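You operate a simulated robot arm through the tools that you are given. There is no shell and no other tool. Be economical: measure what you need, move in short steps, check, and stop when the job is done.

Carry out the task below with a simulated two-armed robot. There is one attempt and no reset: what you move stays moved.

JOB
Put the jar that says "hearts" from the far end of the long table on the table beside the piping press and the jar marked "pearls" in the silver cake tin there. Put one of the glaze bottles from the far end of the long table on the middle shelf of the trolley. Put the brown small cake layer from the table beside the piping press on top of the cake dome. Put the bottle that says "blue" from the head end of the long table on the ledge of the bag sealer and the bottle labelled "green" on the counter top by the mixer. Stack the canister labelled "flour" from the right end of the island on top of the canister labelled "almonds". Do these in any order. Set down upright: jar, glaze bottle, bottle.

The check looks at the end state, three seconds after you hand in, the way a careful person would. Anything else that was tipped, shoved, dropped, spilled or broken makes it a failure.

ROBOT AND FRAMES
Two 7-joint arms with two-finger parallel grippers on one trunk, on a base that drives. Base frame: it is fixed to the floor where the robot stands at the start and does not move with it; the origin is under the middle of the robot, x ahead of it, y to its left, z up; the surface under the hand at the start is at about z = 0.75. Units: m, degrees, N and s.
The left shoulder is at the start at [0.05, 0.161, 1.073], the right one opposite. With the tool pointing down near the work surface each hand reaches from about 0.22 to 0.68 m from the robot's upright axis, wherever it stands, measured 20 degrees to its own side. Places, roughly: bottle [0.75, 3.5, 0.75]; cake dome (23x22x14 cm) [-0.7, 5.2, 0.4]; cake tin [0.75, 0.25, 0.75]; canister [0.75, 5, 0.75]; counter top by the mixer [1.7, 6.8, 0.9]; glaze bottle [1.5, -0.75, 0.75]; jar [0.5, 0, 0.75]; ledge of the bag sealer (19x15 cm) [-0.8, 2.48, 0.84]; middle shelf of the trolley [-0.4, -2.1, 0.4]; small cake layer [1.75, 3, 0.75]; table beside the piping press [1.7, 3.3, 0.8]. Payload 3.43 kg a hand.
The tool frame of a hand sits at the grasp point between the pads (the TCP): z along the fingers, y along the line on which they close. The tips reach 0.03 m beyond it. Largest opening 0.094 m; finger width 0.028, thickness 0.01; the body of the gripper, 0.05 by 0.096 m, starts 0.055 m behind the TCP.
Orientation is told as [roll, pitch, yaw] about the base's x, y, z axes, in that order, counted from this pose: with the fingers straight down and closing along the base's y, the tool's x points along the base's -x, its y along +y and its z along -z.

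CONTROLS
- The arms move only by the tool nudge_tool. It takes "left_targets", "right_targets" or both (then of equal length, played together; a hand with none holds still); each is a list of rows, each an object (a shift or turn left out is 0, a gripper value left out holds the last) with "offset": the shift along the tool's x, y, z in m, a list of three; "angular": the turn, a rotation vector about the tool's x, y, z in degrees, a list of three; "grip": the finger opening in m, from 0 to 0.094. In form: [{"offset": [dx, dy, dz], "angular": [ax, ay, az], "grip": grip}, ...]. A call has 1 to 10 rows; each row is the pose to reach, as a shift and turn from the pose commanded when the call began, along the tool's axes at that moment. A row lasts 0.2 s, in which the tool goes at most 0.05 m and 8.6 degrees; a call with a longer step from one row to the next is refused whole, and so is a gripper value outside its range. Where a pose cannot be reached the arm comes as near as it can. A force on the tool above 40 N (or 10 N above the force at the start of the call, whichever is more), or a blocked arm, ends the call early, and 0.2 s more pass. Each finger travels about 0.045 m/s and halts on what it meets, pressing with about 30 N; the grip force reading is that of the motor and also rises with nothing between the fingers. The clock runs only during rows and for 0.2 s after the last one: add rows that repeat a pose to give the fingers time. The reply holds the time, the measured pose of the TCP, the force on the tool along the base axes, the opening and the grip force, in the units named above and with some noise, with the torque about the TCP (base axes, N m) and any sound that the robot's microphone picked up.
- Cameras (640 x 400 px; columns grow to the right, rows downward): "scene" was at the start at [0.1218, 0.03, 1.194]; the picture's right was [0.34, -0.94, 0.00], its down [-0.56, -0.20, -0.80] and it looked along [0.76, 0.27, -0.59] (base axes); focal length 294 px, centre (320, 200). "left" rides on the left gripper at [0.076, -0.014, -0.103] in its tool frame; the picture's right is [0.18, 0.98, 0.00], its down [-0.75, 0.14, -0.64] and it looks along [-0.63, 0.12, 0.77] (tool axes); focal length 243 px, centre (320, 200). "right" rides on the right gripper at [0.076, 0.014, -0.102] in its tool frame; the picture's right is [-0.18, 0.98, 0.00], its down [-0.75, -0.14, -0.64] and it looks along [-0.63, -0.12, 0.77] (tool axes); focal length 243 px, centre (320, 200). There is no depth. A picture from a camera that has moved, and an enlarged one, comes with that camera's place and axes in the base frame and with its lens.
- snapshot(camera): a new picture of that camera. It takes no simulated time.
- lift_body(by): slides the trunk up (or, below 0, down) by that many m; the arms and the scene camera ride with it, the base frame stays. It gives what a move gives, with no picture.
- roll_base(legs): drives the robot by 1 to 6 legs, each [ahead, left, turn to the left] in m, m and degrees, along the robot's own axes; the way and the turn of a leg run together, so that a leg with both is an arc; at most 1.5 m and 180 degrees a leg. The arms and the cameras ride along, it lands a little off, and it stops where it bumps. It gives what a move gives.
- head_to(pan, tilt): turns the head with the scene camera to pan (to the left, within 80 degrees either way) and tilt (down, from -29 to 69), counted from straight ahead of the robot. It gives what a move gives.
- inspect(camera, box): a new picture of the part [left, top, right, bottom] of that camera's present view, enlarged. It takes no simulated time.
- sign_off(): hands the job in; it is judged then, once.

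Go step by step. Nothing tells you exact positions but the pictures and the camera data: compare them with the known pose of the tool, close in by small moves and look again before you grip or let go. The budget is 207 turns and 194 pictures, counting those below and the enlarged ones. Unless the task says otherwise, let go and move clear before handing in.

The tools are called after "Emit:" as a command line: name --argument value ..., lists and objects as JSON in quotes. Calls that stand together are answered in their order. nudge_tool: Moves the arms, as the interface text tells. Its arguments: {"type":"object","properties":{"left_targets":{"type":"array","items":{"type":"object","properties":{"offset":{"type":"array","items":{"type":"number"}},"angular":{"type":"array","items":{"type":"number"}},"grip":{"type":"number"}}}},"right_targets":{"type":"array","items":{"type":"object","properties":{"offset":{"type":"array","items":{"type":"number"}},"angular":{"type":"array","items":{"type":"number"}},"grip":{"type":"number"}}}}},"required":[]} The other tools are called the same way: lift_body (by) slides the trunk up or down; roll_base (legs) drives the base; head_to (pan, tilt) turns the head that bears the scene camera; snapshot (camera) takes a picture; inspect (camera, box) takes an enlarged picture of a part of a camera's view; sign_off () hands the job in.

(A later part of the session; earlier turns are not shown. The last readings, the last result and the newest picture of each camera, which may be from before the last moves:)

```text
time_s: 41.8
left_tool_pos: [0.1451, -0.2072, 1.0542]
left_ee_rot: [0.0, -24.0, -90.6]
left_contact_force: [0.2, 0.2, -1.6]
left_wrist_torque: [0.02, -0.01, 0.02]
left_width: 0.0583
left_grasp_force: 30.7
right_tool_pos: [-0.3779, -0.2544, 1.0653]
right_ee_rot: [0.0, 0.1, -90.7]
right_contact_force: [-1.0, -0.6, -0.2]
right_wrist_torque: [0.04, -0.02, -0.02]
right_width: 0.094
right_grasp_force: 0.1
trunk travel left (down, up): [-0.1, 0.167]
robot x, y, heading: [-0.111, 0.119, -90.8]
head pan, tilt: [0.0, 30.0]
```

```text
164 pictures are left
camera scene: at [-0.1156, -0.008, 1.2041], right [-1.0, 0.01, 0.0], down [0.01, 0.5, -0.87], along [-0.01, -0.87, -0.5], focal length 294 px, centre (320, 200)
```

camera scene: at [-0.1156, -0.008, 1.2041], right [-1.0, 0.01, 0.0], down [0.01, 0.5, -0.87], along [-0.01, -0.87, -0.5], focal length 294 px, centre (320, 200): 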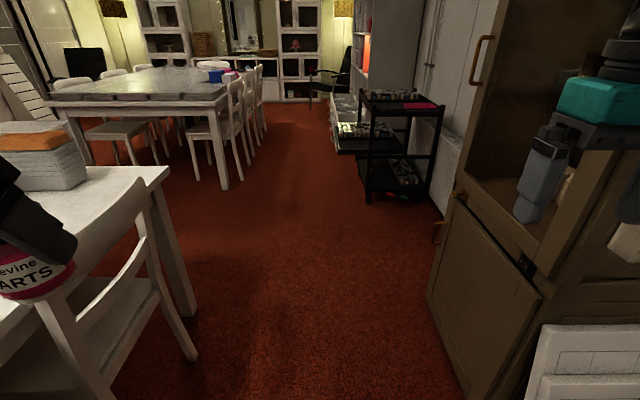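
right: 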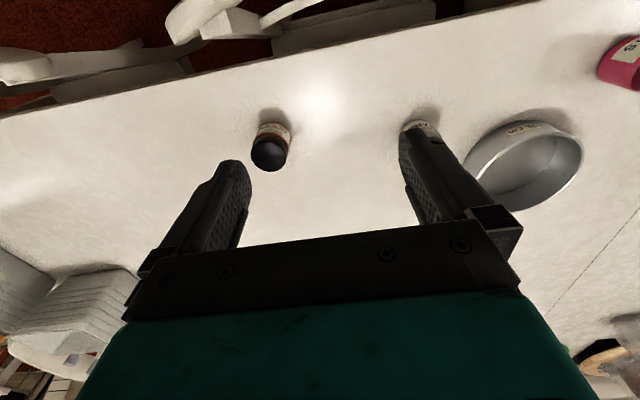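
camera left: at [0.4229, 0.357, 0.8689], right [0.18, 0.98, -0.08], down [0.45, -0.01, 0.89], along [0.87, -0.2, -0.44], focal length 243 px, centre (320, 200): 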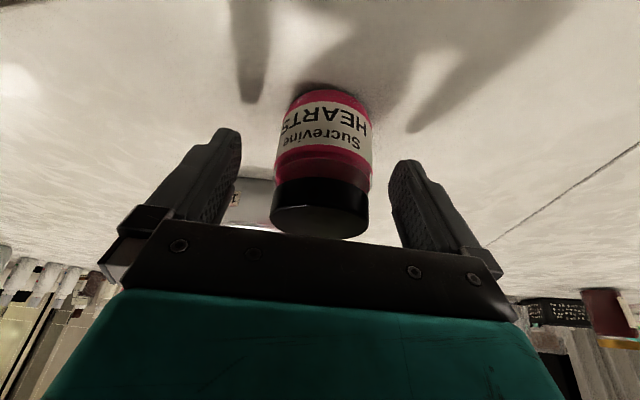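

The path along the near side is clear. The table ends at y≈-1.02 and the second table starts at about y=-2.14. I'll drive to y≈-1.48 and turn to face +x.

Emit:
roll_base --legs '[[1.4, 0.03, 0], [0.2, 0, 0], [0, 0, 90]]'

Emit:
snapshot --camera "scene"

```text
time_s: 46.3
left_tool_pos: [0.1531, -1.0874, 1.0561]
left_ee_rot: [-0.6, -24.3, -91.5]
left_contact_force: [0.2, -0.2, -1.6]
left_wrist_torque: [-0.01, -0.02, 0.0]
left_width: 0.0584
left_grasp_force: 29.4
right_tool_pos: [-0.3818, -1.1232, 1.0637]
right_ee_rot: [-0.1, 0.8, -93.7]
right_contact_force: [0.4, -0.5, -0.1]
right_wrist_torque: [-0.04, 0.03, 0.01]
right_width: 0.0939
right_grasp_force: 0.1
trunk travel left (down, up): [-0.1, 0.167]
robot x, y, heading: [-0.1044, -0.7585, -91.9]
head pan, tilt: [0.0, 30.0]
stopped in leg 1: the robot was blocked; the commanded pose is now the measured one
```

```text
163 pictures are left
camera scene: at [-0.1029, -0.882, 1.206], right [-1.0, 0.03, 0.01], down [0.01, 0.49, -0.87], along [-0.03, -0.87, -0.49], focal length 294 px, centre (320, 200)
```

scene: 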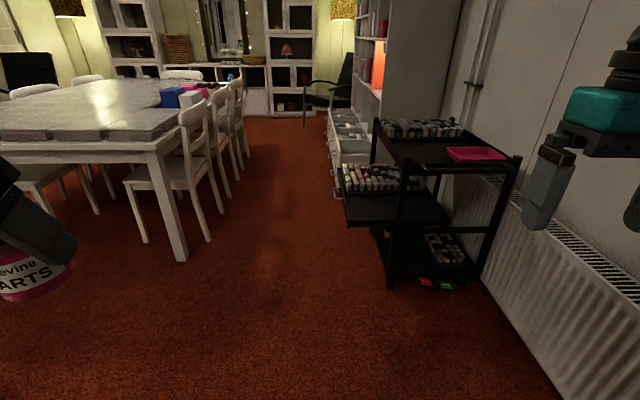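

The base was blocked, probably the right elbow against the cabinet. I'll look to the right.

Emit:
head_to --pan -78 --tilt 25

Emit:
snapshot --camera "scene"

Emit:
head_to --pan 78 --tilt 35

Emit:
snapshot --camera "scene"

```text
time_s: 47.8
left_tool_pos: [0.1524, -1.0843, 1.0568]
left_ee_rot: [-0.6, -24.5, -91.4]
left_contact_force: [0.1, -0.5, -1.2]
left_wrist_torque: [-0.03, 0.0, 0.02]
left_width: 0.058
left_grasp_force: 29.8
right_tool_pos: [-0.3815, -1.123, 1.0634]
right_ee_rot: [-0.2, 0.7, -93.5]
right_contact_force: [0.0, -0.1, -0.1]
right_wrist_torque: [-0.02, -0.03, -0.04]
right_width: 0.0941
right_grasp_force: 0.1
trunk travel left (down, up): [-0.1, 0.167]
robot x, y, heading: [-0.1059, -0.7612, -91.6]
head pan, tilt: [-78.0, 25.0]
```

```text
162 pictures are left
camera scene: at [-0.1915, -0.8062, 1.2134], right [-0.18, 0.98, -0.01], down [0.41, 0.07, -0.91], along [-0.9, -0.17, -0.41], focal length 294 px, centre (320, 200)
```

scene: 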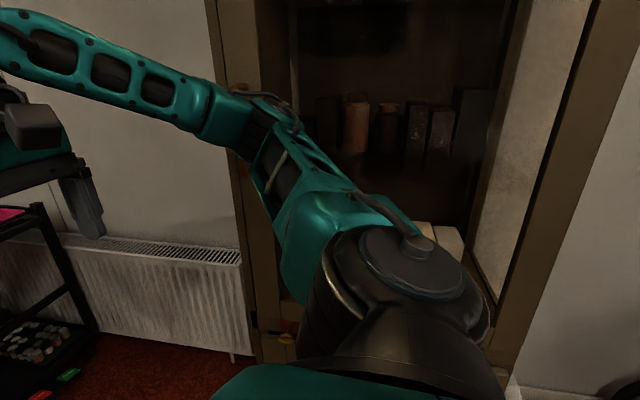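

```text
time_s: 50.2
left_tool_pos: [0.1522, -1.0843, 1.0549]
left_ee_rot: [-0.5, -24.6, -91.4]
left_contact_force: [-0.8, 0.9, -0.9]
left_wrist_torque: [0.01, -0.01, 0.01]
left_width: 0.0581
left_grasp_force: 30.0
right_tool_pos: [-0.3813, -1.1223, 1.0636]
right_ee_rot: [-0.1, 0.7, -93.5]
right_contact_force: [0.6, 0.5, 0.5]
right_wrist_torque: [-0.01, -0.04, -0.01]
right_width: 0.0942
right_grasp_force: 0.1
trunk travel left (down, up): [-0.1, 0.167]
robot x, y, heading: [-0.1058, -0.7624, -91.9]
head pan, tilt: [78.0, 35.0]
```

```text
161 pictures are left
camera scene: at [-0.0154, -0.8108, 1.1962], right [-0.24, -0.97, 0.01], down [-0.56, 0.13, -0.82], along [0.79, -0.2, -0.58], focal length 294 px, centre (320, 200)
```

scene: 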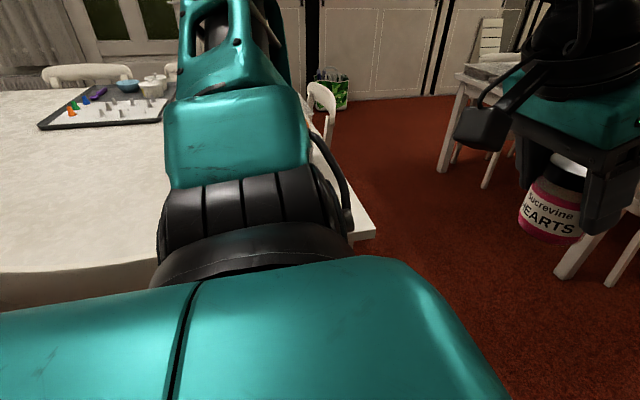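

The right elbow sits at the cabinet's frame. I'll back up a little and stretch the right arm forward so the elbow comes in.

Emit:
roll_base --legs '[[-0.08, 0.02, 0]]'

Emit:
nudge_tool --right_targets '[{"offset": [-0.045, 0.01, 0]}, {"offset": [-0.09, 0.02, 0]}, {"offset": [-0.135, 0.03, 0]}, {"offset": [-0.18, 0.04, 0]}, {"offset": [-0.22, 0.05, 0]}, {"offset": [-0.22, 0.05, 0]}]'

Emit:
head_to --pan -78 --tilt 25

Emit:
snapshot --camera "scene"

```text
time_s: 51.3
left_tool_pos: [0.1696, -1.0141, 1.0545]
left_ee_rot: [-0.1, -24.0, -91.6]
left_contact_force: [0.3, 0.3, -0.7]
left_wrist_torque: [0.0, 0.03, 0.02]
left_width: 0.0583
left_grasp_force: 30.4
right_tool_pos: [-0.3648, -1.0518, 1.0553]
right_ee_rot: [0.3, 1.4, -93.3]
right_contact_force: [-0.6, 1.3, 0.7]
right_wrist_torque: [0.02, -0.04, -0.02]
right_width: 0.0939
right_grasp_force: 0.0
trunk travel left (down, up): [-0.1, 0.167]
robot x, y, heading: [-0.0847, -0.6796, -91.3]
head pan, tilt: [78.0, 35.0]
```

```text
time_s: 52.7
left_tool_pos: [0.1689, -1.0162, 1.0538]
left_ee_rot: [-0.1, -23.9, -91.6]
left_contact_force: [-1.0, -0.4, -1.0]
left_wrist_torque: [0.0, 0.01, 0.0]
left_width: 0.0582
left_grasp_force: 30.4
right_tool_pos: [-0.3275, -1.2758, 1.0507]
right_ee_rot: [0.2, 1.4, -93.4]
right_contact_force: [-0.3, -0.1, -0.4]
right_wrist_torque: [0.03, 0.02, -0.03]
right_width: 0.094
right_grasp_force: 0.1
trunk travel left (down, up): [-0.1, 0.167]
robot x, y, heading: [-0.0879, -0.6805, -91.6]
head pan, tilt: [78.0, 35.0]
```

```text
time_s: 55.1
left_tool_pos: [0.169, -1.0149, 1.054]
left_ee_rot: [-0.1, -23.9, -91.5]
left_contact_force: [0.3, 0.6, -2.2]
left_wrist_torque: [0.01, 0.0, -0.01]
left_width: 0.0581
left_grasp_force: 29.9
right_tool_pos: [-0.3284, -1.2762, 1.0509]
right_ee_rot: [0.2, 1.3, -93.3]
right_contact_force: [-0.5, 0.6, -1.5]
right_wrist_torque: [0.02, -0.03, -0.01]
right_width: 0.0938
right_grasp_force: 0.1
trunk travel left (down, up): [-0.1, 0.167]
robot x, y, heading: [-0.0828, -0.6834, -91.5]
head pan, tilt: [-78.0, 25.0]
```

```text
160 pictures are left
camera scene: at [-0.1768, -0.7383, 1.212], right [-0.18, 0.98, 0.0], down [0.42, 0.08, -0.91], along [-0.89, -0.16, -0.42], focal length 294 px, centre (320, 200)
```

scene: 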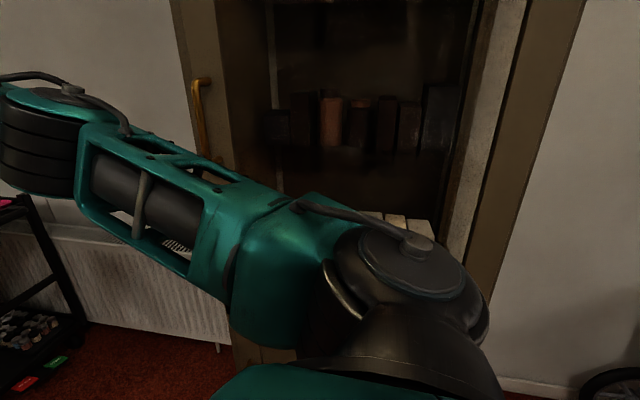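

The elbow has come in. Now continuing past the cabinet, then turning to face +x.

Emit:
roll_base --legs '[[0.4, 0.0, 0], [0.36, 0, 0], [0, 0, 90]]'

Emit:
head_to --pan 10 --tilt 25

Emit:
snapshot --camera "scene"

```text
time_s: 63.3
left_tool_pos: [0.2261, -1.1851, 1.0534]
left_ee_rot: [-0.1, -23.9, -1.7]
left_contact_force: [0.9, 0.5, -1.1]
left_wrist_torque: [0.0, 0.02, -0.03]
left_width: 0.0582
left_grasp_force: 29.8
right_tool_pos: [0.4853, -1.6829, 1.052]
right_ee_rot: [0.1, 1.4, -3.5]
right_contact_force: [-0.2, -0.8, -0.3]
right_wrist_torque: [-0.01, -0.02, 0.02]
right_width: 0.094
right_grasp_force: 0.1
trunk travel left (down, up): [-0.1, 0.167]
robot x, y, heading: [-0.1043, -1.4395, -2.0]
head pan, tilt: [-78.0, 25.0]
```

```text
time_s: 64.9
left_tool_pos: [0.2264, -1.1852, 1.0547]
left_ee_rot: [-0.1, -23.9, -1.8]
left_contact_force: [0.6, -1.0, -1.8]
left_wrist_torque: [0.03, 0.01, 0.04]
left_width: 0.0583
left_grasp_force: 29.6
right_tool_pos: [0.4856, -1.6826, 1.051]
right_ee_rot: [0.3, 1.4, -3.6]
right_contact_force: [0.0, 0.9, 0.0]
right_wrist_torque: [0.01, 0.02, -0.02]
right_width: 0.0942
right_grasp_force: 0.1
trunk travel left (down, up): [-0.1, 0.167]
robot x, y, heading: [-0.1073, -1.4351, -2.0]
head pan, tilt: [10.0, 25.0]
```

```text
159 pictures are left
camera scene: at [0.0237, -1.4257, 1.212], right [0.14, -0.99, 0.0], down [-0.42, -0.06, -0.91], along [0.9, 0.13, -0.42], focal length 294 px, centre (320, 200)
```

scene: 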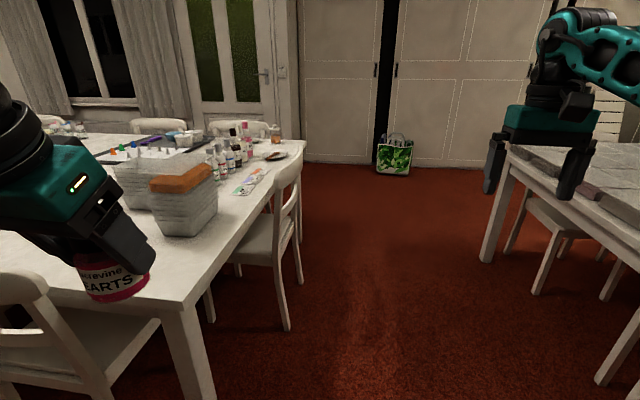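

There's a chair at the table's end in front of the bottle row. I'll zoom to identify the glaze bottles.

Emit:
inspect --camera "scene" --box '[180, 110, 308, 190]'

```text
5.00 times, centred on (244, 150) of scene
camera zoom: at [0.0237, -1.4257, 1.212], right [0.14, -0.99, 0.0], down [-0.42, -0.06, -0.91], along [0.9, 0.13, -0.42], focal length 1472 px, centre (700, 450)
```

zoom: 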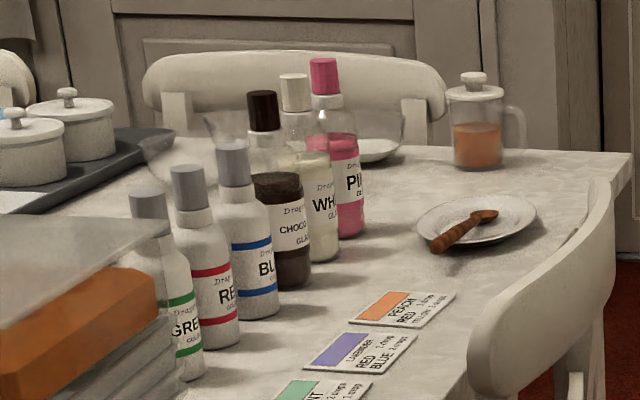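

Glaze bottles are the choco, white and pink ones. Pink stands at about (1.52, -0.82), is 19 cm tall, and is free on its far side. I'll raise the trunk and drive past the chair to about (1.8, -1.5), then turn to face the bottles.

Emit:
lift_body --by 0.15

Emit:
roll_base --legs '[[1.4, 0.0, 0], [0.5, 0, 0], [0, 0, 142]]'

Emit:
head_to --pan -15 --tilt 45

Emit:
snapshot --camera "scene"

```text
time_s: 66.7
left_tool_pos: [0.2268, -1.1855, 1.204]
left_ee_rot: [-0.2, -23.9, -1.7]
left_contact_force: [-0.3, 0.6, -1.5]
left_wrist_torque: [0.01, -0.01, 0.0]
left_width: 0.0581
left_grasp_force: 30.2
right_tool_pos: [0.4851, -1.6834, 1.2028]
right_ee_rot: [0.2, 1.5, -3.4]
right_contact_force: [-1.2, 0.2, 0.3]
right_wrist_torque: [-0.01, -0.03, 0.01]
right_width: 0.0938
right_grasp_force: 0.1
trunk travel left (down, up): [-0.25, 0.017]
robot x, y, heading: [-0.1075, -1.4372, -1.6]
head pan, tilt: [10.0, 25.0]
```

```text
time_s: 82.2
left_tool_pos: [1.391, -1.4944, 1.2044]
left_ee_rot: [-0.1, -24.0, 143.3]
left_contact_force: [0.0, -0.1, -0.8]
left_wrist_torque: [-0.02, 0.01, 0.01]
left_width: 0.0585
left_grasp_force: 30.1
right_tool_pos: [1.4652, -0.9378, 1.2028]
right_ee_rot: [0.3, 1.4, 141.5]
right_contact_force: [-1.1, 0.6, 0.1]
right_wrist_torque: [-0.03, 0.0, 0.0]
right_width: 0.0942
right_grasp_force: 0.0
trunk travel left (down, up): [-0.25, 0.017]
robot x, y, heading: [1.8093, -1.4795, 143.1]
head pan, tilt: [10.0, 25.0]
```

```text
time_s: 83.1
left_tool_pos: [1.3921, -1.4944, 1.2039]
left_ee_rot: [-0.1, -23.9, 143.2]
left_contact_force: [-0.5, -0.1, -1.4]
left_wrist_torque: [-0.02, -0.02, -0.01]
left_width: 0.0582
left_grasp_force: 30.2
right_tool_pos: [1.4643, -0.9382, 1.2023]
right_ee_rot: [0.4, 1.3, 141.4]
right_contact_force: [-0.1, 0.2, -1.1]
right_wrist_torque: [-0.03, -0.01, 0.0]
right_width: 0.094
right_grasp_force: 0.1
trunk travel left (down, up): [-0.25, 0.017]
robot x, y, heading: [1.8145, -1.4804, 143.4]
head pan, tilt: [-15.0, 45.0]
```

```text
157 pictures are left
camera scene: at [1.7271, -1.3904, 1.3315], right [0.79, 0.62, 0.0], down [0.44, -0.56, -0.71], along [-0.44, 0.56, -0.71], focal length 294 px, centre (320, 200)
```

scene: 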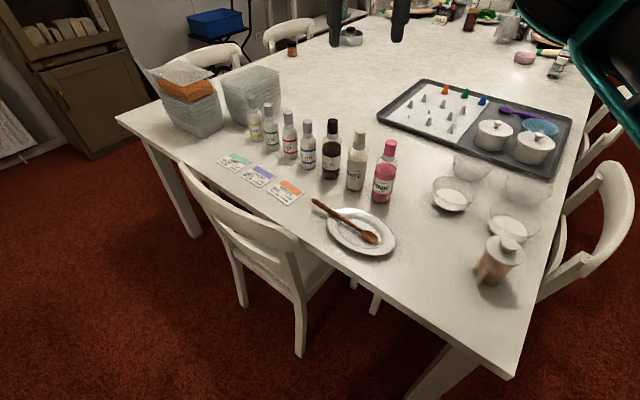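

Pink is confirmed at (1.499, -0.822). I'll drive about 10 cm closer, then tilt the right hand and bring it over the bottle.

Emit:
roll_base --legs '[[0.092, -0.056, 0]]'

Emit:
nudge_tool --right_targets '[{"angular": [0, -8, 0]}, {"angular": [0, -16, 0]}, {"angular": [0, -24, 0]}, {"angular": [0, -31, 0]}, {"angular": [0, -31, 0]}]'

Emit:
snapshot --camera "scene"

```text
time_s: 84.3
left_tool_pos: [1.3522, -1.3926, 1.2037]
left_ee_rot: [0.0, -23.9, 143.1]
left_contact_force: [-0.1, 0.3, -0.9]
left_wrist_torque: [-0.02, -0.03, -0.01]
left_width: 0.0584
left_grasp_force: 29.6
right_tool_pos: [1.4252, -0.8384, 1.2017]
right_ee_rot: [0.3, 1.4, 141.4]
right_contact_force: [0.7, 0.5, 0.1]
right_wrist_torque: [-0.02, -0.02, 0.01]
right_width: 0.0941
right_grasp_force: 0.2
trunk travel left (down, up): [-0.25, 0.017]
robot x, y, heading: [1.771, -1.3792, 142.9]
head pan, tilt: [-15.0, 45.0]
```

```text
time_s: 85.5
left_tool_pos: [1.3514, -1.3947, 1.2038]
left_ee_rot: [0.0, -23.9, 143.2]
left_contact_force: [-0.7, -0.7, -1.8]
left_wrist_torque: [-0.01, -0.01, 0.01]
left_width: 0.0583
left_grasp_force: 30.4
right_tool_pos: [1.4244, -0.8386, 1.2023]
right_ee_rot: [0.3, -29.8, 141.1]
right_contact_force: [-0.3, -0.1, 0.0]
right_wrist_torque: [0.05, 0.02, 0.0]
right_width: 0.0941
right_grasp_force: 0.0
trunk travel left (down, up): [-0.25, 0.017]
robot x, y, heading: [1.7707, -1.3792, 143.1]
head pan, tilt: [-15.0, 45.0]
```

```text
156 pictures are left
camera scene: at [1.6877, -1.2912, 1.3314], right [0.79, 0.62, 0.0], down [0.44, -0.56, -0.71], along [-0.44, 0.56, -0.71], focal length 294 px, centre (320, 200)
```

scene: 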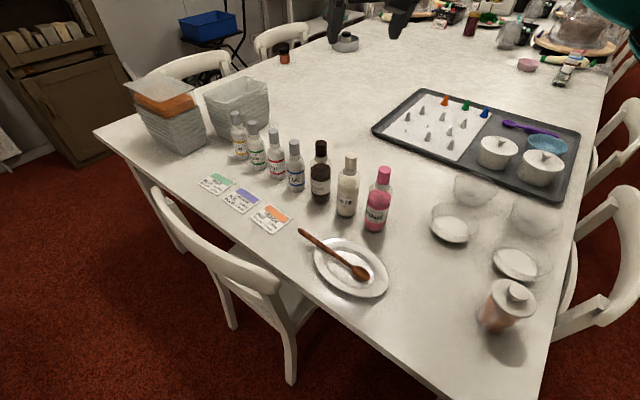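

Pink is now at about (1.497, -0.822). I'll move the right hand over it, set the opening to 6.5 cm and lower the trunk.

Emit:
nudge_tool --right_targets '[{"offset": [0.02, -0.03, -0.012], "grip": 0.075}, {"offset": [0.04, -0.059, -0.023], "grip": 0.07}, {"offset": [0.04, -0.059, -0.023]}]'

Emit:
lift_body --by -0.2

Emit:
head_to --pan -20 --tilt 40

Emit:
snapshot --camera "scene"

Emit:
snapshot --camera "right"

```text
time_s: 86.3
left_tool_pos: [1.3513, -1.395, 1.2033]
left_ee_rot: [-0.1, -24.0, 143.3]
left_contact_force: [-0.5, 0.8, -1.5]
left_wrist_torque: [0.0, 0.02, 0.02]
left_width: 0.0582
left_grasp_force: 30.0
right_tool_pos: [1.4984, -0.822, 1.2019]
right_ee_rot: [0.3, -29.6, 141.2]
right_contact_force: [0.3, 0.1, -0.7]
right_wrist_torque: [0.04, 0.0, -0.01]
right_width: 0.0698
right_grasp_force: 0.1
trunk travel left (down, up): [-0.25, 0.017]
robot x, y, heading: [1.7714, -1.3806, 143.4]
head pan, tilt: [-15.0, 45.0]
```

```text
time_s: 88.4
left_tool_pos: [1.3515, -1.3944, 1.005]
left_ee_rot: [0.0, -23.8, 143.1]
left_contact_force: [-1.0, 0.6, -2.0]
left_wrist_torque: [-0.01, -0.03, 0.0]
left_width: 0.0583
left_grasp_force: 30.3
right_tool_pos: [1.4981, -0.8223, 1.0014]
right_ee_rot: [0.3, -29.6, 141.3]
right_contact_force: [-0.5, -0.3, -0.2]
right_wrist_torque: [-0.01, 0.0, 0.0]
right_width: 0.0698
right_grasp_force: 0.0
trunk travel left (down, up): [-0.05, 0.217]
robot x, y, heading: [1.7689, -1.3816, 143.0]
head pan, tilt: [-15.0, 45.0]
```

```text
time_s: 89.1
left_tool_pos: [1.3523, -1.3945, 1.0045]
left_ee_rot: [-0.2, -23.9, 143.1]
left_contact_force: [0.7, -0.3, -1.8]
left_wrist_torque: [-0.01, 0.01, -0.02]
left_width: 0.0581
left_grasp_force: 29.8
right_tool_pos: [1.4981, -0.8221, 1.0]
right_ee_rot: [0.4, -29.6, 141.2]
right_contact_force: [0.1, -0.4, 0.1]
right_wrist_torque: [0.02, -0.02, 0.0]
right_width: 0.07
right_grasp_force: 0.0
trunk travel left (down, up): [-0.05, 0.217]
robot x, y, heading: [1.7688, -1.3792, 143.0]
head pan, tilt: [-20.0, 40.0]
```

```text
155 pictures are left
camera scene: at [1.6915, -1.284, 1.1387], right [0.84, 0.55, 0.0], down [0.35, -0.54, -0.77], along [-0.42, 0.64, -0.64], focal length 294 px, centre (320, 200)
```

scene: 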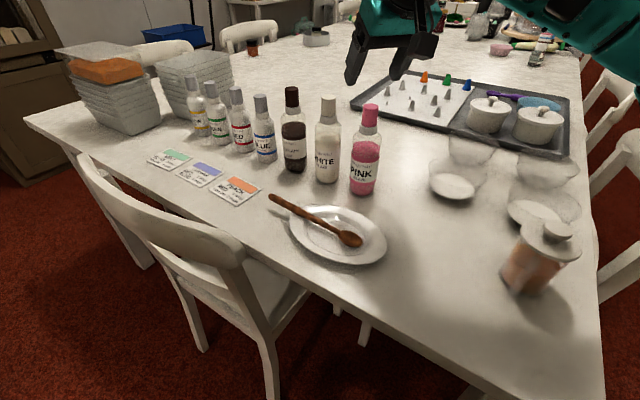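

```text
154 pictures are left
camera right: at [1.5811, -0.9051, 1.0531], right [-0.74, -0.67, 0.1], down [-0.17, 0.32, 0.93], along [-0.65, 0.67, -0.36], focal length 243 px, centre (320, 200)
```

right: 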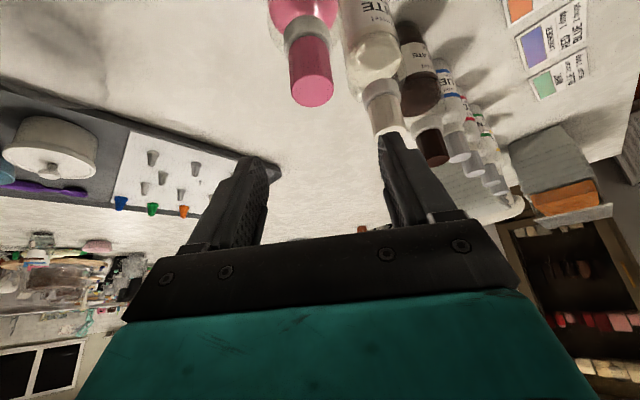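

The cap is roughly centred between the fingers. I'll descend 5.5 cm and look again.

Emit:
nudge_tool --right_targets '[{"offset": [0.014, 0, 0.024]}, {"offset": [0.0275, 0, 0.0475]}, {"offset": [0.0275, 0, 0.0475]}]'

Emit:
snapshot --camera "right"

Emit:
inspect --camera "scene" --box '[260, 40, 452, 160]'

```text
time_s: 89.9
left_tool_pos: [1.3515, -1.3948, 1.0036]
left_ee_rot: [0.0, -23.9, 143.2]
left_contact_force: [-0.3, -0.3, -0.9]
left_wrist_torque: [-0.04, -0.02, 0.0]
left_width: 0.0582
left_grasp_force: 30.1
right_tool_pos: [1.4965, -0.8217, 0.946]
right_ee_rot: [0.3, -29.7, 141.2]
right_contact_force: [-0.1, -0.1, -1.0]
right_wrist_torque: [0.02, -0.01, 0.0]
right_width: 0.07
right_grasp_force: 0.1
trunk travel left (down, up): [-0.05, 0.217]
robot x, y, heading: [1.7743, -1.3829, 143.2]
head pan, tilt: [-20.0, 40.0]
```

```text
153 pictures are left
camera right: at [1.5801, -0.9043, 0.9974], right [-0.74, -0.67, 0.1], down [-0.17, 0.32, 0.93], along [-0.65, 0.67, -0.35], focal length 243 px, centre (320, 200)
```

right: 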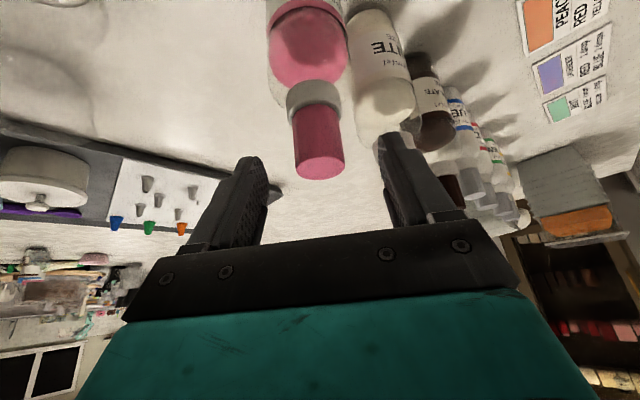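

```text
3.33 times, centred on (356, 100) of scene
camera zoom: at [1.6916, -1.284, 1.1387], right [0.84, 0.55, 0.0], down [0.35, -0.54, -0.77], along [-0.42, 0.64, -0.64], focal length 981 px, centre (200, 533)
```

zoom: 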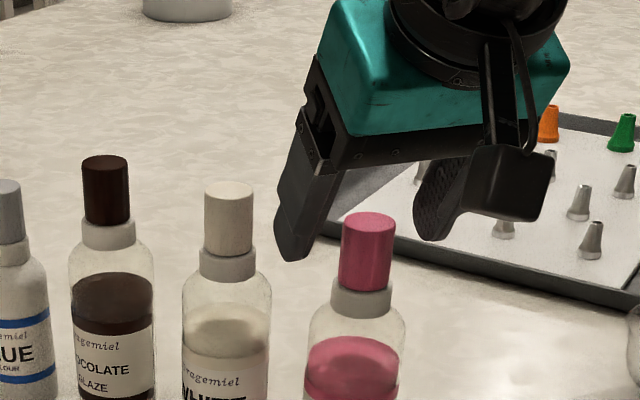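

Aligned within a few millimetres. I'll descend 3 cm so the pads meet the cap, then close.

Emit:
nudge_tool --right_targets '[{"offset": [0.007, 0, 0.0125]}, {"offset": [0.0145, 0, 0.026]}, {"offset": [0.0145, 0, 0.026]}, {"offset": [0.0145, 0, 0.026], "grip": 0.02}, {"offset": [0.0145, 0, 0.026], "grip": 0.02}, {"offset": [0.0145, 0, 0.026], "grip": 0.02}, {"offset": [0.0145, 0, 0.026], "grip": 0.02}]'

Emit:
inspect --camera "scene" --box '[260, 40, 452, 160]'

```text
time_s: 91.5
left_tool_pos: [1.3522, -1.3958, 1.0045]
left_ee_rot: [-0.1, -24.1, 143.2]
left_contact_force: [0.5, 0.1, -1.2]
left_wrist_torque: [-0.01, 0.0, 0.03]
left_width: 0.058
left_grasp_force: 29.8
right_tool_pos: [1.4965, -0.8225, 0.9197]
right_ee_rot: [0.5, -30.2, 141.1]
right_contact_force: [-4.3, 0.8, 17.2]
right_wrist_torque: [0.25, 0.32, 0.02]
right_width: 0.0318
right_grasp_force: 29.9
trunk travel left (down, up): [-0.05, 0.217]
robot x, y, heading: [1.7698, -1.38, 143.1]
head pan, tilt: [-20.0, 40.0]
```

```text
3.33 times, centred on (356, 100) of scene
camera zoom: at [1.6918, -1.2853, 1.1391], right [0.84, 0.55, 0.0], down [0.35, -0.54, -0.77], along [-0.42, 0.64, -0.64], focal length 981 px, centre (200, 533)
```

zoom: 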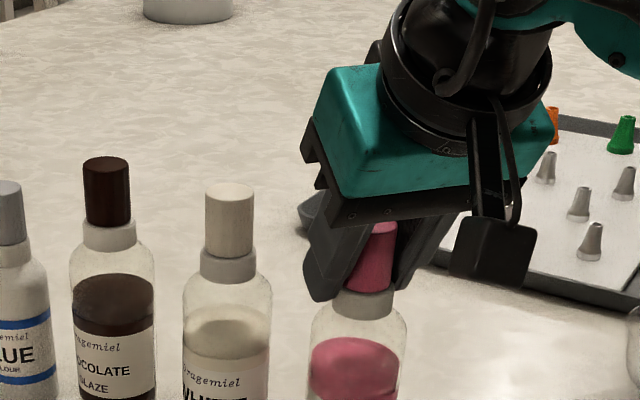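

Gripped on the cap (width 0.032). Lifting straight up.

Emit:
nudge_tool --right_targets '[{"offset": [-0.005, 0, -0.0087]}, {"offset": [-0.02, 0, -0.035]}, {"offset": [-0.04, 0, -0.069]}, {"offset": [-0.06, 0, -0.104]}, {"offset": [-0.06, 0, -0.104]}]'

Emit:
lift_body --by 0.2

Emit:
snapshot --camera "scene"

Emit:
snapshot --camera "right"

```text
time_s: 92.7
left_tool_pos: [1.3519, -1.3934, 1.0043]
left_ee_rot: [0.0, -23.9, 143.1]
left_contact_force: [-0.3, 0.3, -1.2]
left_wrist_torque: [0.04, 0.0, 0.03]
left_width: 0.0582
left_grasp_force: 29.4
right_tool_pos: [1.4988, -0.8199, 1.0354]
right_ee_rot: [0.3, -29.6, 141.2]
right_contact_force: [0.0, 0.0, -3.5]
right_wrist_torque: [0.03, 0.03, 0.0]
right_width: 0.0315
right_grasp_force: 30.0
trunk travel left (down, up): [-0.05, 0.217]
robot x, y, heading: [1.7688, -1.3782, 143.2]
head pan, tilt: [-20.0, 40.0]
```

```text
time_s: 94.9
left_tool_pos: [1.351, -1.3947, 1.204]
left_ee_rot: [0.0, -23.9, 143.1]
left_contact_force: [-0.8, 0.9, -0.6]
left_wrist_torque: [-0.02, -0.01, -0.01]
left_width: 0.0582
left_grasp_force: 29.6
right_tool_pos: [1.4983, -0.8194, 1.2356]
right_ee_rot: [0.3, -29.6, 141.1]
right_contact_force: [0.0, 1.5, -3.2]
right_wrist_torque: [0.0, -0.04, 0.04]
right_width: 0.0314
right_grasp_force: 30.6
trunk travel left (down, up): [-0.25, 0.017]
robot x, y, heading: [1.775, -1.3823, 143.1]
head pan, tilt: [-20.0, 40.0]
```

```text
150 pictures are left
camera scene: at [1.6913, -1.2836, 1.3386], right [0.84, 0.55, 0.0], down [0.35, -0.54, -0.77], along [-0.42, 0.64, -0.64], focal length 294 px, centre (320, 200)
```

scene: 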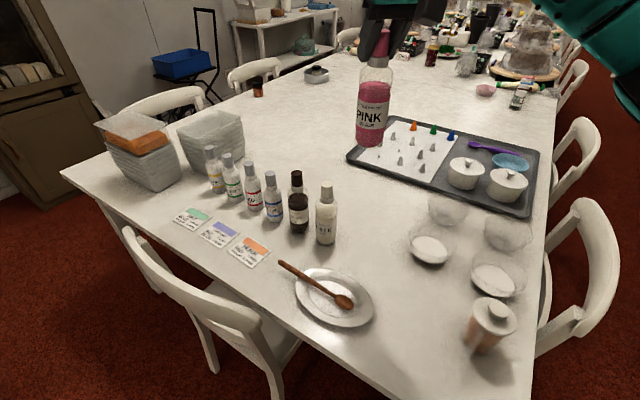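

```text
149 pictures are left
camera right: at [1.5811, -0.9035, 1.2872], right [-0.74, -0.67, 0.1], down [-0.17, 0.32, 0.93], along [-0.65, 0.67, -0.36], focal length 243 px, centre (320, 200)
```

right: 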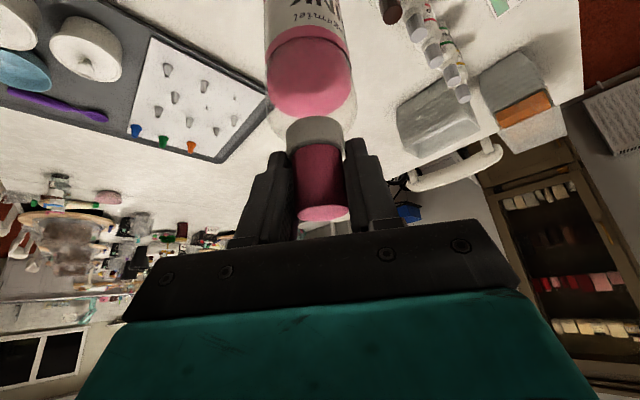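

Pink glaze is held. Now I'll turn to face -x and drive along the corridor toward the trolley.

Emit:
roll_base --legs '[[-0.1, 0.05, 0], [0, 0, 37], [0, 0.1, 0], [1.1, 0, 0]]'

Emit:
head_to --pan 15 --tilt 30

Emit:
snapshot --camera "scene"

```text
time_s: 104.3
left_tool_pos: [0.3674, -1.8467, 1.2035]
left_ee_rot: [0.0, -24.0, -179.6]
left_contact_force: [0.3, 1.2, -1.4]
left_wrist_torque: [-0.01, 0.01, 0.0]
left_width: 0.0583
left_grasp_force: 29.9
right_tool_pos: [0.1366, -1.3034, 1.236]
right_ee_rot: [0.3, -29.6, 178.5]
right_contact_force: [-0.6, 0.4, -2.4]
right_wrist_torque: [-0.01, 0.0, -0.01]
right_width: 0.0315
right_grasp_force: 29.8
trunk travel left (down, up): [-0.25, 0.017]
robot x, y, heading: [0.6929, -1.5817, -179.7]
head pan, tilt: [-20.0, 40.0]
```

```text
time_s: 105.3
left_tool_pos: [0.3683, -1.8477, 1.2036]
left_ee_rot: [0.0, -23.9, -179.6]
left_contact_force: [-0.6, 0.3, -2.2]
left_wrist_torque: [-0.02, -0.02, 0.0]
left_width: 0.0584
left_grasp_force: 30.4
right_tool_pos: [0.1374, -1.3032, 1.2354]
right_ee_rot: [0.3, -29.6, 178.6]
right_contact_force: [0.1, 0.3, -2.8]
right_wrist_torque: [-0.03, -0.01, -0.02]
right_width: 0.0318
right_grasp_force: 30.2
trunk travel left (down, up): [-0.25, 0.017]
robot x, y, heading: [0.6916, -1.584, -179.8]
head pan, tilt: [15.0, 30.0]
```

```text
148 pictures are left
camera scene: at [0.5644, -1.6065, 1.354], right [-0.26, 0.96, 0.0], down [0.48, 0.13, -0.87], along [-0.84, -0.23, -0.5], focal length 294 px, centre (320, 200)
```

scene: 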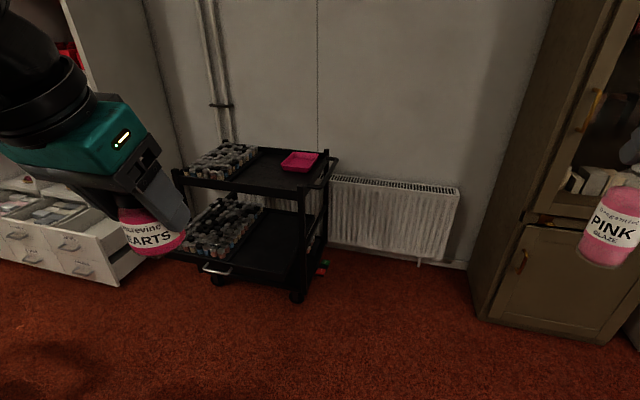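

The trolley's middle shelf is pulled out toward me, with markers on the left and a free area on the right. Zooming in.

Emit:
inspect --camera "scene" --box '[160, 130, 352, 310]'

```text
2.22 times, centred on (256, 220) of scene
camera zoom: at [0.5644, -1.6065, 1.354], right [-0.26, 0.96, 0.0], down [0.48, 0.13, -0.87], along [-0.84, -0.23, -0.5], focal length 654 px, centre (462, 156)
```

zoom: 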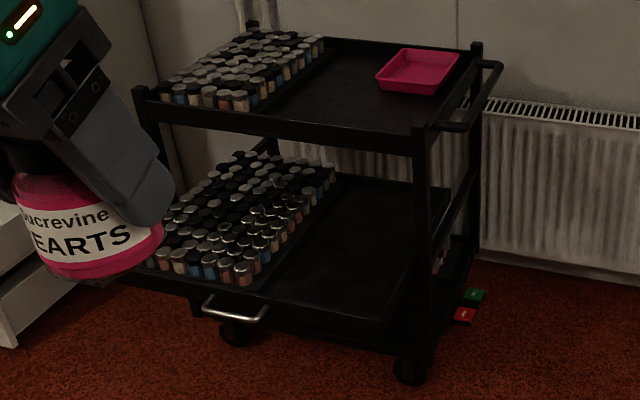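

Free area of the middle shelf is about x -0.5…-0.35, y -2.27…-2.05, at z≈0.4. I'll drive to about (0.1, -2.1) with heading 200°.

Emit:
roll_base --legs '[[0.59, 0, 0], [0, 0.5, 0], [0, 0, 20]]'

Emit:
head_to --pan -15 --tilt 45

Emit:
snapshot --camera "scene"

```text
time_s: 114.3
left_tool_pos: [-0.1138, -2.4497, 1.2036]
left_ee_rot: [0.0, -23.9, -159.6]
left_contact_force: [-0.2, -0.4, -1.3]
left_wrist_torque: [0.03, -0.02, 0.0]
left_width: 0.0583
left_grasp_force: 30.0
right_tool_pos: [-0.5167, -2.016, 1.2353]
right_ee_rot: [0.4, -29.8, -161.5]
right_contact_force: [-0.3, 0.0, -2.0]
right_wrist_torque: [0.01, -0.01, 0.02]
right_width: 0.0319
right_grasp_force: 29.9
trunk travel left (down, up): [-0.25, 0.017]
robot x, y, heading: [0.0958, -2.088, -159.5]
head pan, tilt: [15.0, 30.0]
```

```text
time_s: 115.3
left_tool_pos: [-0.1143, -2.4486, 1.2036]
left_ee_rot: [0.0, -23.8, -159.6]
left_contact_force: [-0.2, -0.4, -2.0]
left_wrist_torque: [0.01, 0.01, 0.01]
left_width: 0.0582
left_grasp_force: 29.9
right_tool_pos: [-0.5176, -2.0155, 1.2356]
right_ee_rot: [0.3, -29.5, -161.6]
right_contact_force: [0.1, -0.6, -2.9]
right_wrist_torque: [-0.02, 0.03, -0.01]
right_width: 0.0317
right_grasp_force: 30.4
trunk travel left (down, up): [-0.25, 0.017]
robot x, y, heading: [0.0973, -2.0862, -159.9]
head pan, tilt: [-15.0, 45.0]
```

```text
146 pictures are left
camera scene: at [-0.0189, -2.11, 1.3314], right [-0.09, 1.0, 0.0], down [0.7, 0.07, -0.71], along [-0.7, -0.07, -0.71], focal length 294 px, centre (320, 200)
```

scene: 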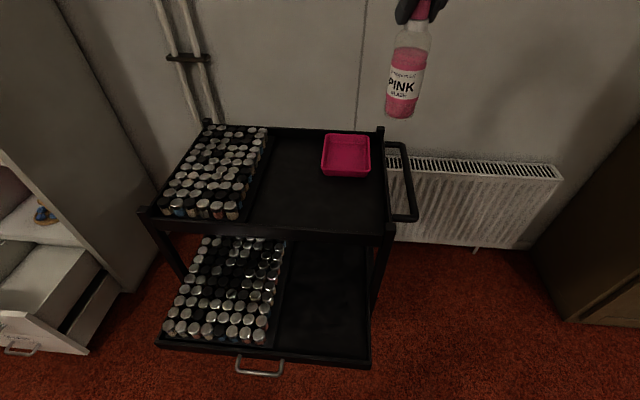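

The free part of the middle shelf spans y -2.27…-2.01, x back from -0.30. I'll bring the bottle to (-0.36, -2.13) and lower the trunk.

Emit:
nudge_tool --right_targets '[{"offset": [0.022, 0.032, -0.013]}, {"offset": [0.045, 0.067, -0.026]}, {"offset": [0.067, 0.1, -0.039]}, {"offset": [0.085, 0.135, -0.049]}, {"offset": [0.098, 0.1585, -0.0565]}, {"offset": [0.098, 0.1585, -0.0565]}]'

Emit:
lift_body --by -0.25

Emit:
snapshot --camera "scene"

```text
time_s: 116.7
left_tool_pos: [-0.1147, -2.4476, 1.2043]
left_ee_rot: [0.0, -23.9, -159.7]
left_contact_force: [-0.3, 0.0, -0.9]
left_wrist_torque: [-0.03, 0.0, 0.0]
left_width: 0.0583
left_grasp_force: 30.3
right_tool_pos: [-0.3594, -2.1298, 1.2371]
right_ee_rot: [0.3, -29.7, -161.6]
right_contact_force: [1.4, 0.3, -2.3]
right_wrist_torque: [-0.03, 0.01, -0.01]
right_width: 0.0317
right_grasp_force: 29.7
trunk travel left (down, up): [-0.25, 0.017]
robot x, y, heading: [0.1003, -2.0886, -159.8]
head pan, tilt: [-15.0, 45.0]
```

```text
time_s: 119.2
left_tool_pos: [-0.1144, -2.4495, 0.9532]
left_ee_rot: [0.0, -23.9, -159.6]
left_contact_force: [-0.4, 0.3, -1.0]
left_wrist_torque: [0.0, -0.02, 0.01]
left_width: 0.058
left_grasp_force: 29.6
right_tool_pos: [-0.3608, -2.1306, 0.9869]
right_ee_rot: [0.4, -29.6, -161.5]
right_contact_force: [-0.3, 0.5, -3.6]
right_wrist_torque: [-0.05, -0.01, -0.01]
right_width: 0.0316
right_grasp_force: 29.8
trunk travel left (down, up): [0.0, 0.267]
robot x, y, heading: [0.1018, -2.0884, -159.8]
head pan, tilt: [-15.0, 45.0]
```

```text
145 pictures are left
camera scene: at [-0.0187, -2.1099, 1.0815], right [-0.09, 1.0, 0.0], down [0.7, 0.07, -0.71], along [-0.7, -0.07, -0.71], focal length 294 px, centre (320, 200)
```

scene: 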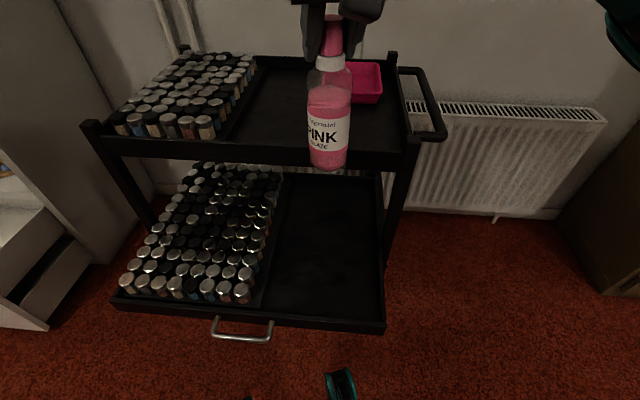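

Top shelf rim is at z≈0.77, front x≈-0.47; the middle tray is at z≈0.41-0.45. Descending 0.3 m in front of the top shelf, then checking.

Emit:
nudge_tool --right_targets '[{"offset": [0.0212, 0, 0.0374]}, {"offset": [0.0424, 0, 0.0748]}, {"offset": [0.0636, 0, 0.1122]}, {"offset": [0.0848, 0, 0.1496]}, {"offset": [0.106, 0, 0.187]}, {"offset": [0.1272, 0, 0.2244]}, {"offset": [0.1482, 0, 0.261]}, {"offset": [0.1482, 0, 0.261]}]'

Emit:
snapshot --camera "scene"

Emit:
snapshot --camera "right"

```text
time_s: 121.0
left_tool_pos: [-0.1144, -2.4481, 0.9542]
left_ee_rot: [0.0, -23.9, -159.6]
left_contact_force: [-0.4, 0.4, -0.8]
left_wrist_torque: [0.0, -0.02, 0.01]
left_width: 0.0581
left_grasp_force: 30.1
right_tool_pos: [-0.3588, -2.1312, 0.6846]
right_ee_rot: [0.3, -29.5, -161.4]
right_contact_force: [-0.7, -1.1, -2.4]
right_wrist_torque: [0.0, 0.01, 0.0]
right_width: 0.0316
right_grasp_force: 30.3
trunk travel left (down, up): [0.0, 0.267]
robot x, y, heading: [0.0987, -2.0858, -159.5]
head pan, tilt: [-15.0, 45.0]
```

```text
144 pictures are left
camera scene: at [-0.0188, -2.1099, 1.0814], right [-0.09, 1.0, 0.0], down [0.7, 0.07, -0.71], along [-0.7, -0.07, -0.71], focal length 294 px, centre (320, 200)
```

scene: 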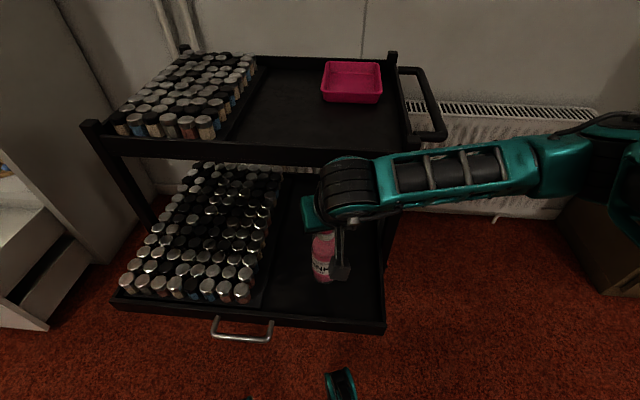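

```text
143 pictures are left
camera right: at [-0.243, -2.1063, 0.7365], right [0.16, -0.98, 0.1], down [-0.37, 0.03, 0.93], along [-0.92, -0.19, -0.36], focal length 243 px, centre (320, 200)
```

right: 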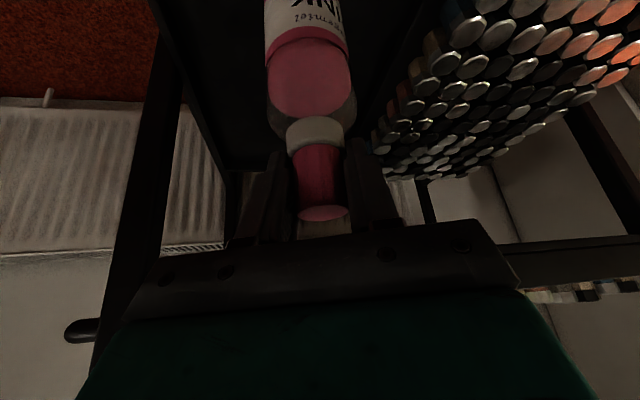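

On track. Continuing down slowly until contact.

Emit:
nudge_tool --right_targets '[{"offset": [0.006, 0, 0.05]}, {"offset": [0.0175, 0, 0.07]}, {"offset": [0.0225, 0, 0.0785]}, {"offset": [0.0275, 0, 0.087]}, {"offset": [0.0325, 0, 0.0955]}, {"offset": [0.0375, 0, 0.104]}]'

Emit:
snapshot --camera "right"

Emit:
inspect --camera "scene" --box '[240, 160, 432, 340]'

```text
refused: row 1 steps farther than a row can; nothing moved
```

```text
142 pictures are left
camera right: at [-0.243, -2.1063, 0.7365], right [0.16, -0.98, 0.1], down [-0.37, 0.03, 0.93], along [-0.92, -0.19, -0.36], focal length 243 px, centre (320, 200)
```

right: 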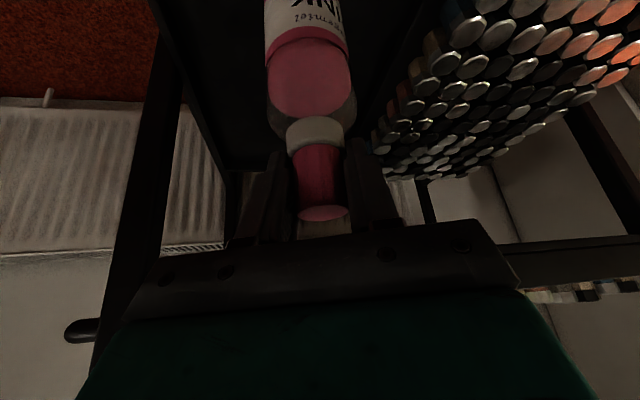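

```text
2.22 times, centred on (336, 250) of scene
camera zoom: at [-0.0188, -2.1099, 1.0814], right [-0.09, 1.0, 0.0], down [0.7, 0.07, -0.71], along [-0.7, -0.07, -0.71], focal length 654 px, centre (284, 89)
```

zoom: 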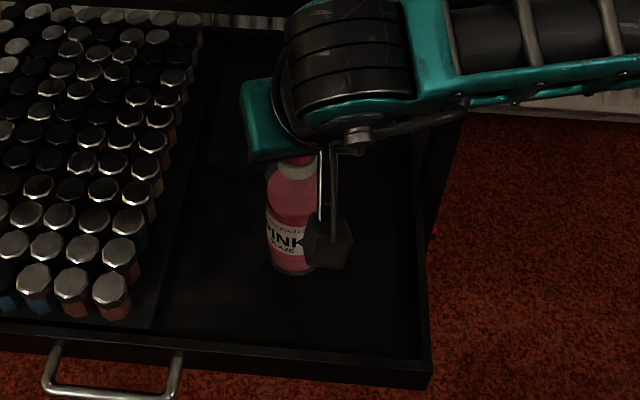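

Spot confirmed free. Descending with legal steps.

Emit:
nudge_tool --right_targets '[{"offset": [0.006, 0, 0.038]}, {"offset": [0.017, 0, 0.059]}, {"offset": [0.022, 0, 0.0676]}, {"offset": [0.027, 0, 0.0763]}, {"offset": [0.032, 0, 0.085]}, {"offset": [0.037, 0, 0.0937]}, {"offset": [0.042, 0, 0.1024]}]'

```text
time_s: 122.2
left_tool_pos: [-0.1127, -2.4475, 0.9539]
left_ee_rot: [-0.1, -23.9, -159.7]
left_contact_force: [0.2, 0.1, -0.7]
left_wrist_torque: [0.02, -0.02, -0.01]
left_width: 0.0584
left_grasp_force: 29.8
right_tool_pos: [-0.3786, -2.1385, 0.6133]
right_ee_rot: [0.4, -31.3, -161.9]
right_contact_force: [-1.5, 6.0, 13.6]
right_wrist_torque: [0.5, -0.02, 0.06]
right_width: 0.0315
right_grasp_force: 30.3
trunk travel left (down, up): [0.0, 0.267]
robot x, y, heading: [0.0988, -2.0873, -159.6]
head pan, tilt: [-15.0, 45.0]
stopped in row 5 (right hand): the force on the tool passed its limit at 50 N (the readings are from after the stop); the commanded pose is now the measured one
```

Contact at TCP z 0.613, so the shelf is at about 0.44. I'll ease up 3 mm and look.

Emit:
nudge_tool --right_targets '[{"offset": [-0.0015, 0, -0.0026], "angular": [0, 1.5, 0]}, {"offset": [-0.0015, 0, -0.0026], "angular": [0, 1.5, 0]}]'

Emit:
snapshot --camera "right"

Emit:
inspect --camera "scene" --box '[240, 160, 432, 340]'

```text
time_s: 122.8
left_tool_pos: [-0.114, -2.4476, 0.954]
left_ee_rot: [0.0, -24.0, -159.6]
left_contact_force: [-0.5, -0.2, -2.0]
left_wrist_torque: [-0.04, 0.01, 0.01]
left_width: 0.0582
left_grasp_force: 29.9
right_tool_pos: [-0.3782, -2.1388, 0.6152]
right_ee_rot: [0.5, -29.4, -161.8]
right_contact_force: [-1.9, -1.7, 6.2]
right_wrist_torque: [-0.39, 0.41, 0.03]
right_width: 0.0317
right_grasp_force: 30.1
trunk travel left (down, up): [0.0, 0.267]
robot x, y, heading: [0.1004, -2.0876, -159.4]
head pan, tilt: [-15.0, 45.0]
```

```text
140 pictures are left
camera right: at [-0.2618, -2.1143, 0.6667], right [0.16, -0.98, 0.1], down [-0.37, 0.03, 0.93], along [-0.91, -0.18, -0.36], focal length 243 px, centre (320, 200)
```

right: 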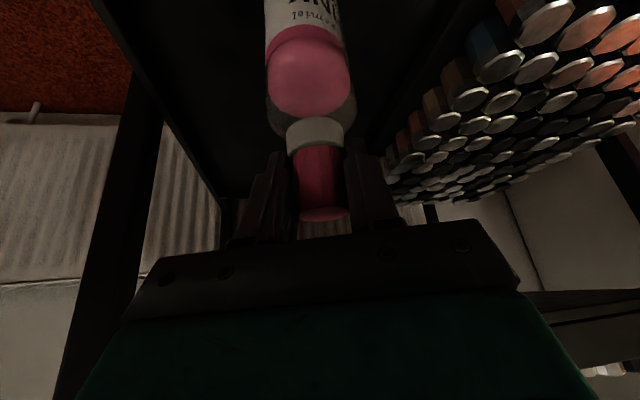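

```text
2.22 times, centred on (336, 250) of scene
camera zoom: at [-0.0182, -2.1097, 1.0814], right [-0.09, 1.0, 0.0], down [0.7, 0.07, -0.71], along [-0.7, -0.07, -0.71], focal length 654 px, centre (284, 89)
```

zoom: 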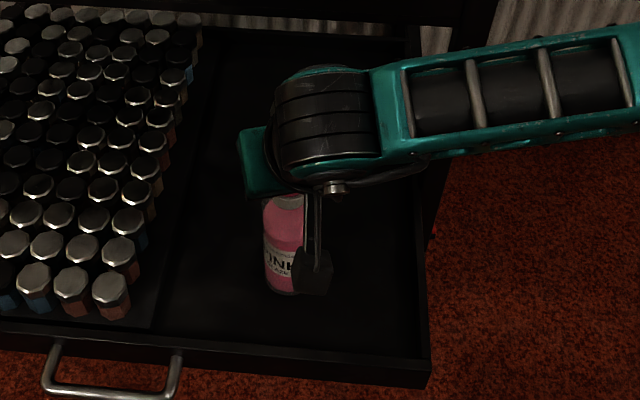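

The bottle stands on the tray. Releasing gently, then rising straight up.

Emit:
nudge_tool --right_targets '[{"grip": 0.036}, {"grip": 0.045}, {"grip": 0.06}, {"grip": 0.066}, {"grip": 0.066}, {"offset": [-0.01, 0, -0.0174]}, {"offset": [-0.03, 0, -0.052]}, {"offset": [-0.05, 0, -0.087]}, {"offset": [-0.05, 0, -0.087]}]'

Emit:
snapshot --camera "right"

```text
time_s: 124.8
left_tool_pos: [-0.1136, -2.448, 0.9548]
left_ee_rot: [0.0, -23.9, -159.6]
left_contact_force: [-0.5, -0.7, -1.5]
left_wrist_torque: [0.05, -0.01, -0.03]
left_width: 0.0579
left_grasp_force: 30.3
right_tool_pos: [-0.3787, -2.1361, 0.7175]
right_ee_rot: [0.4, -29.2, -161.8]
right_contact_force: [0.4, -0.4, 0.3]
right_wrist_torque: [-0.01, 0.01, 0.01]
right_width: 0.0662
right_grasp_force: 0.1
trunk travel left (down, up): [0.0, 0.267]
robot x, y, heading: [0.0988, -2.0867, -159.7]
head pan, tilt: [-15.0, 45.0]
```

```text
138 pictures are left
camera right: at [-0.2625, -2.112, 0.7681], right [0.16, -0.98, 0.1], down [-0.37, 0.03, 0.93], along [-0.91, -0.18, -0.36], focal length 243 px, centre (320, 200)
```

right: 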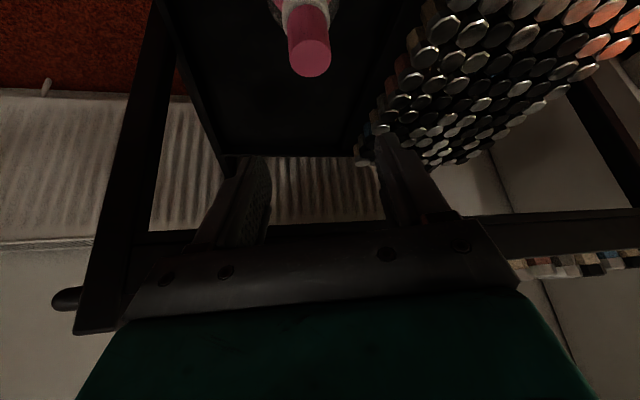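

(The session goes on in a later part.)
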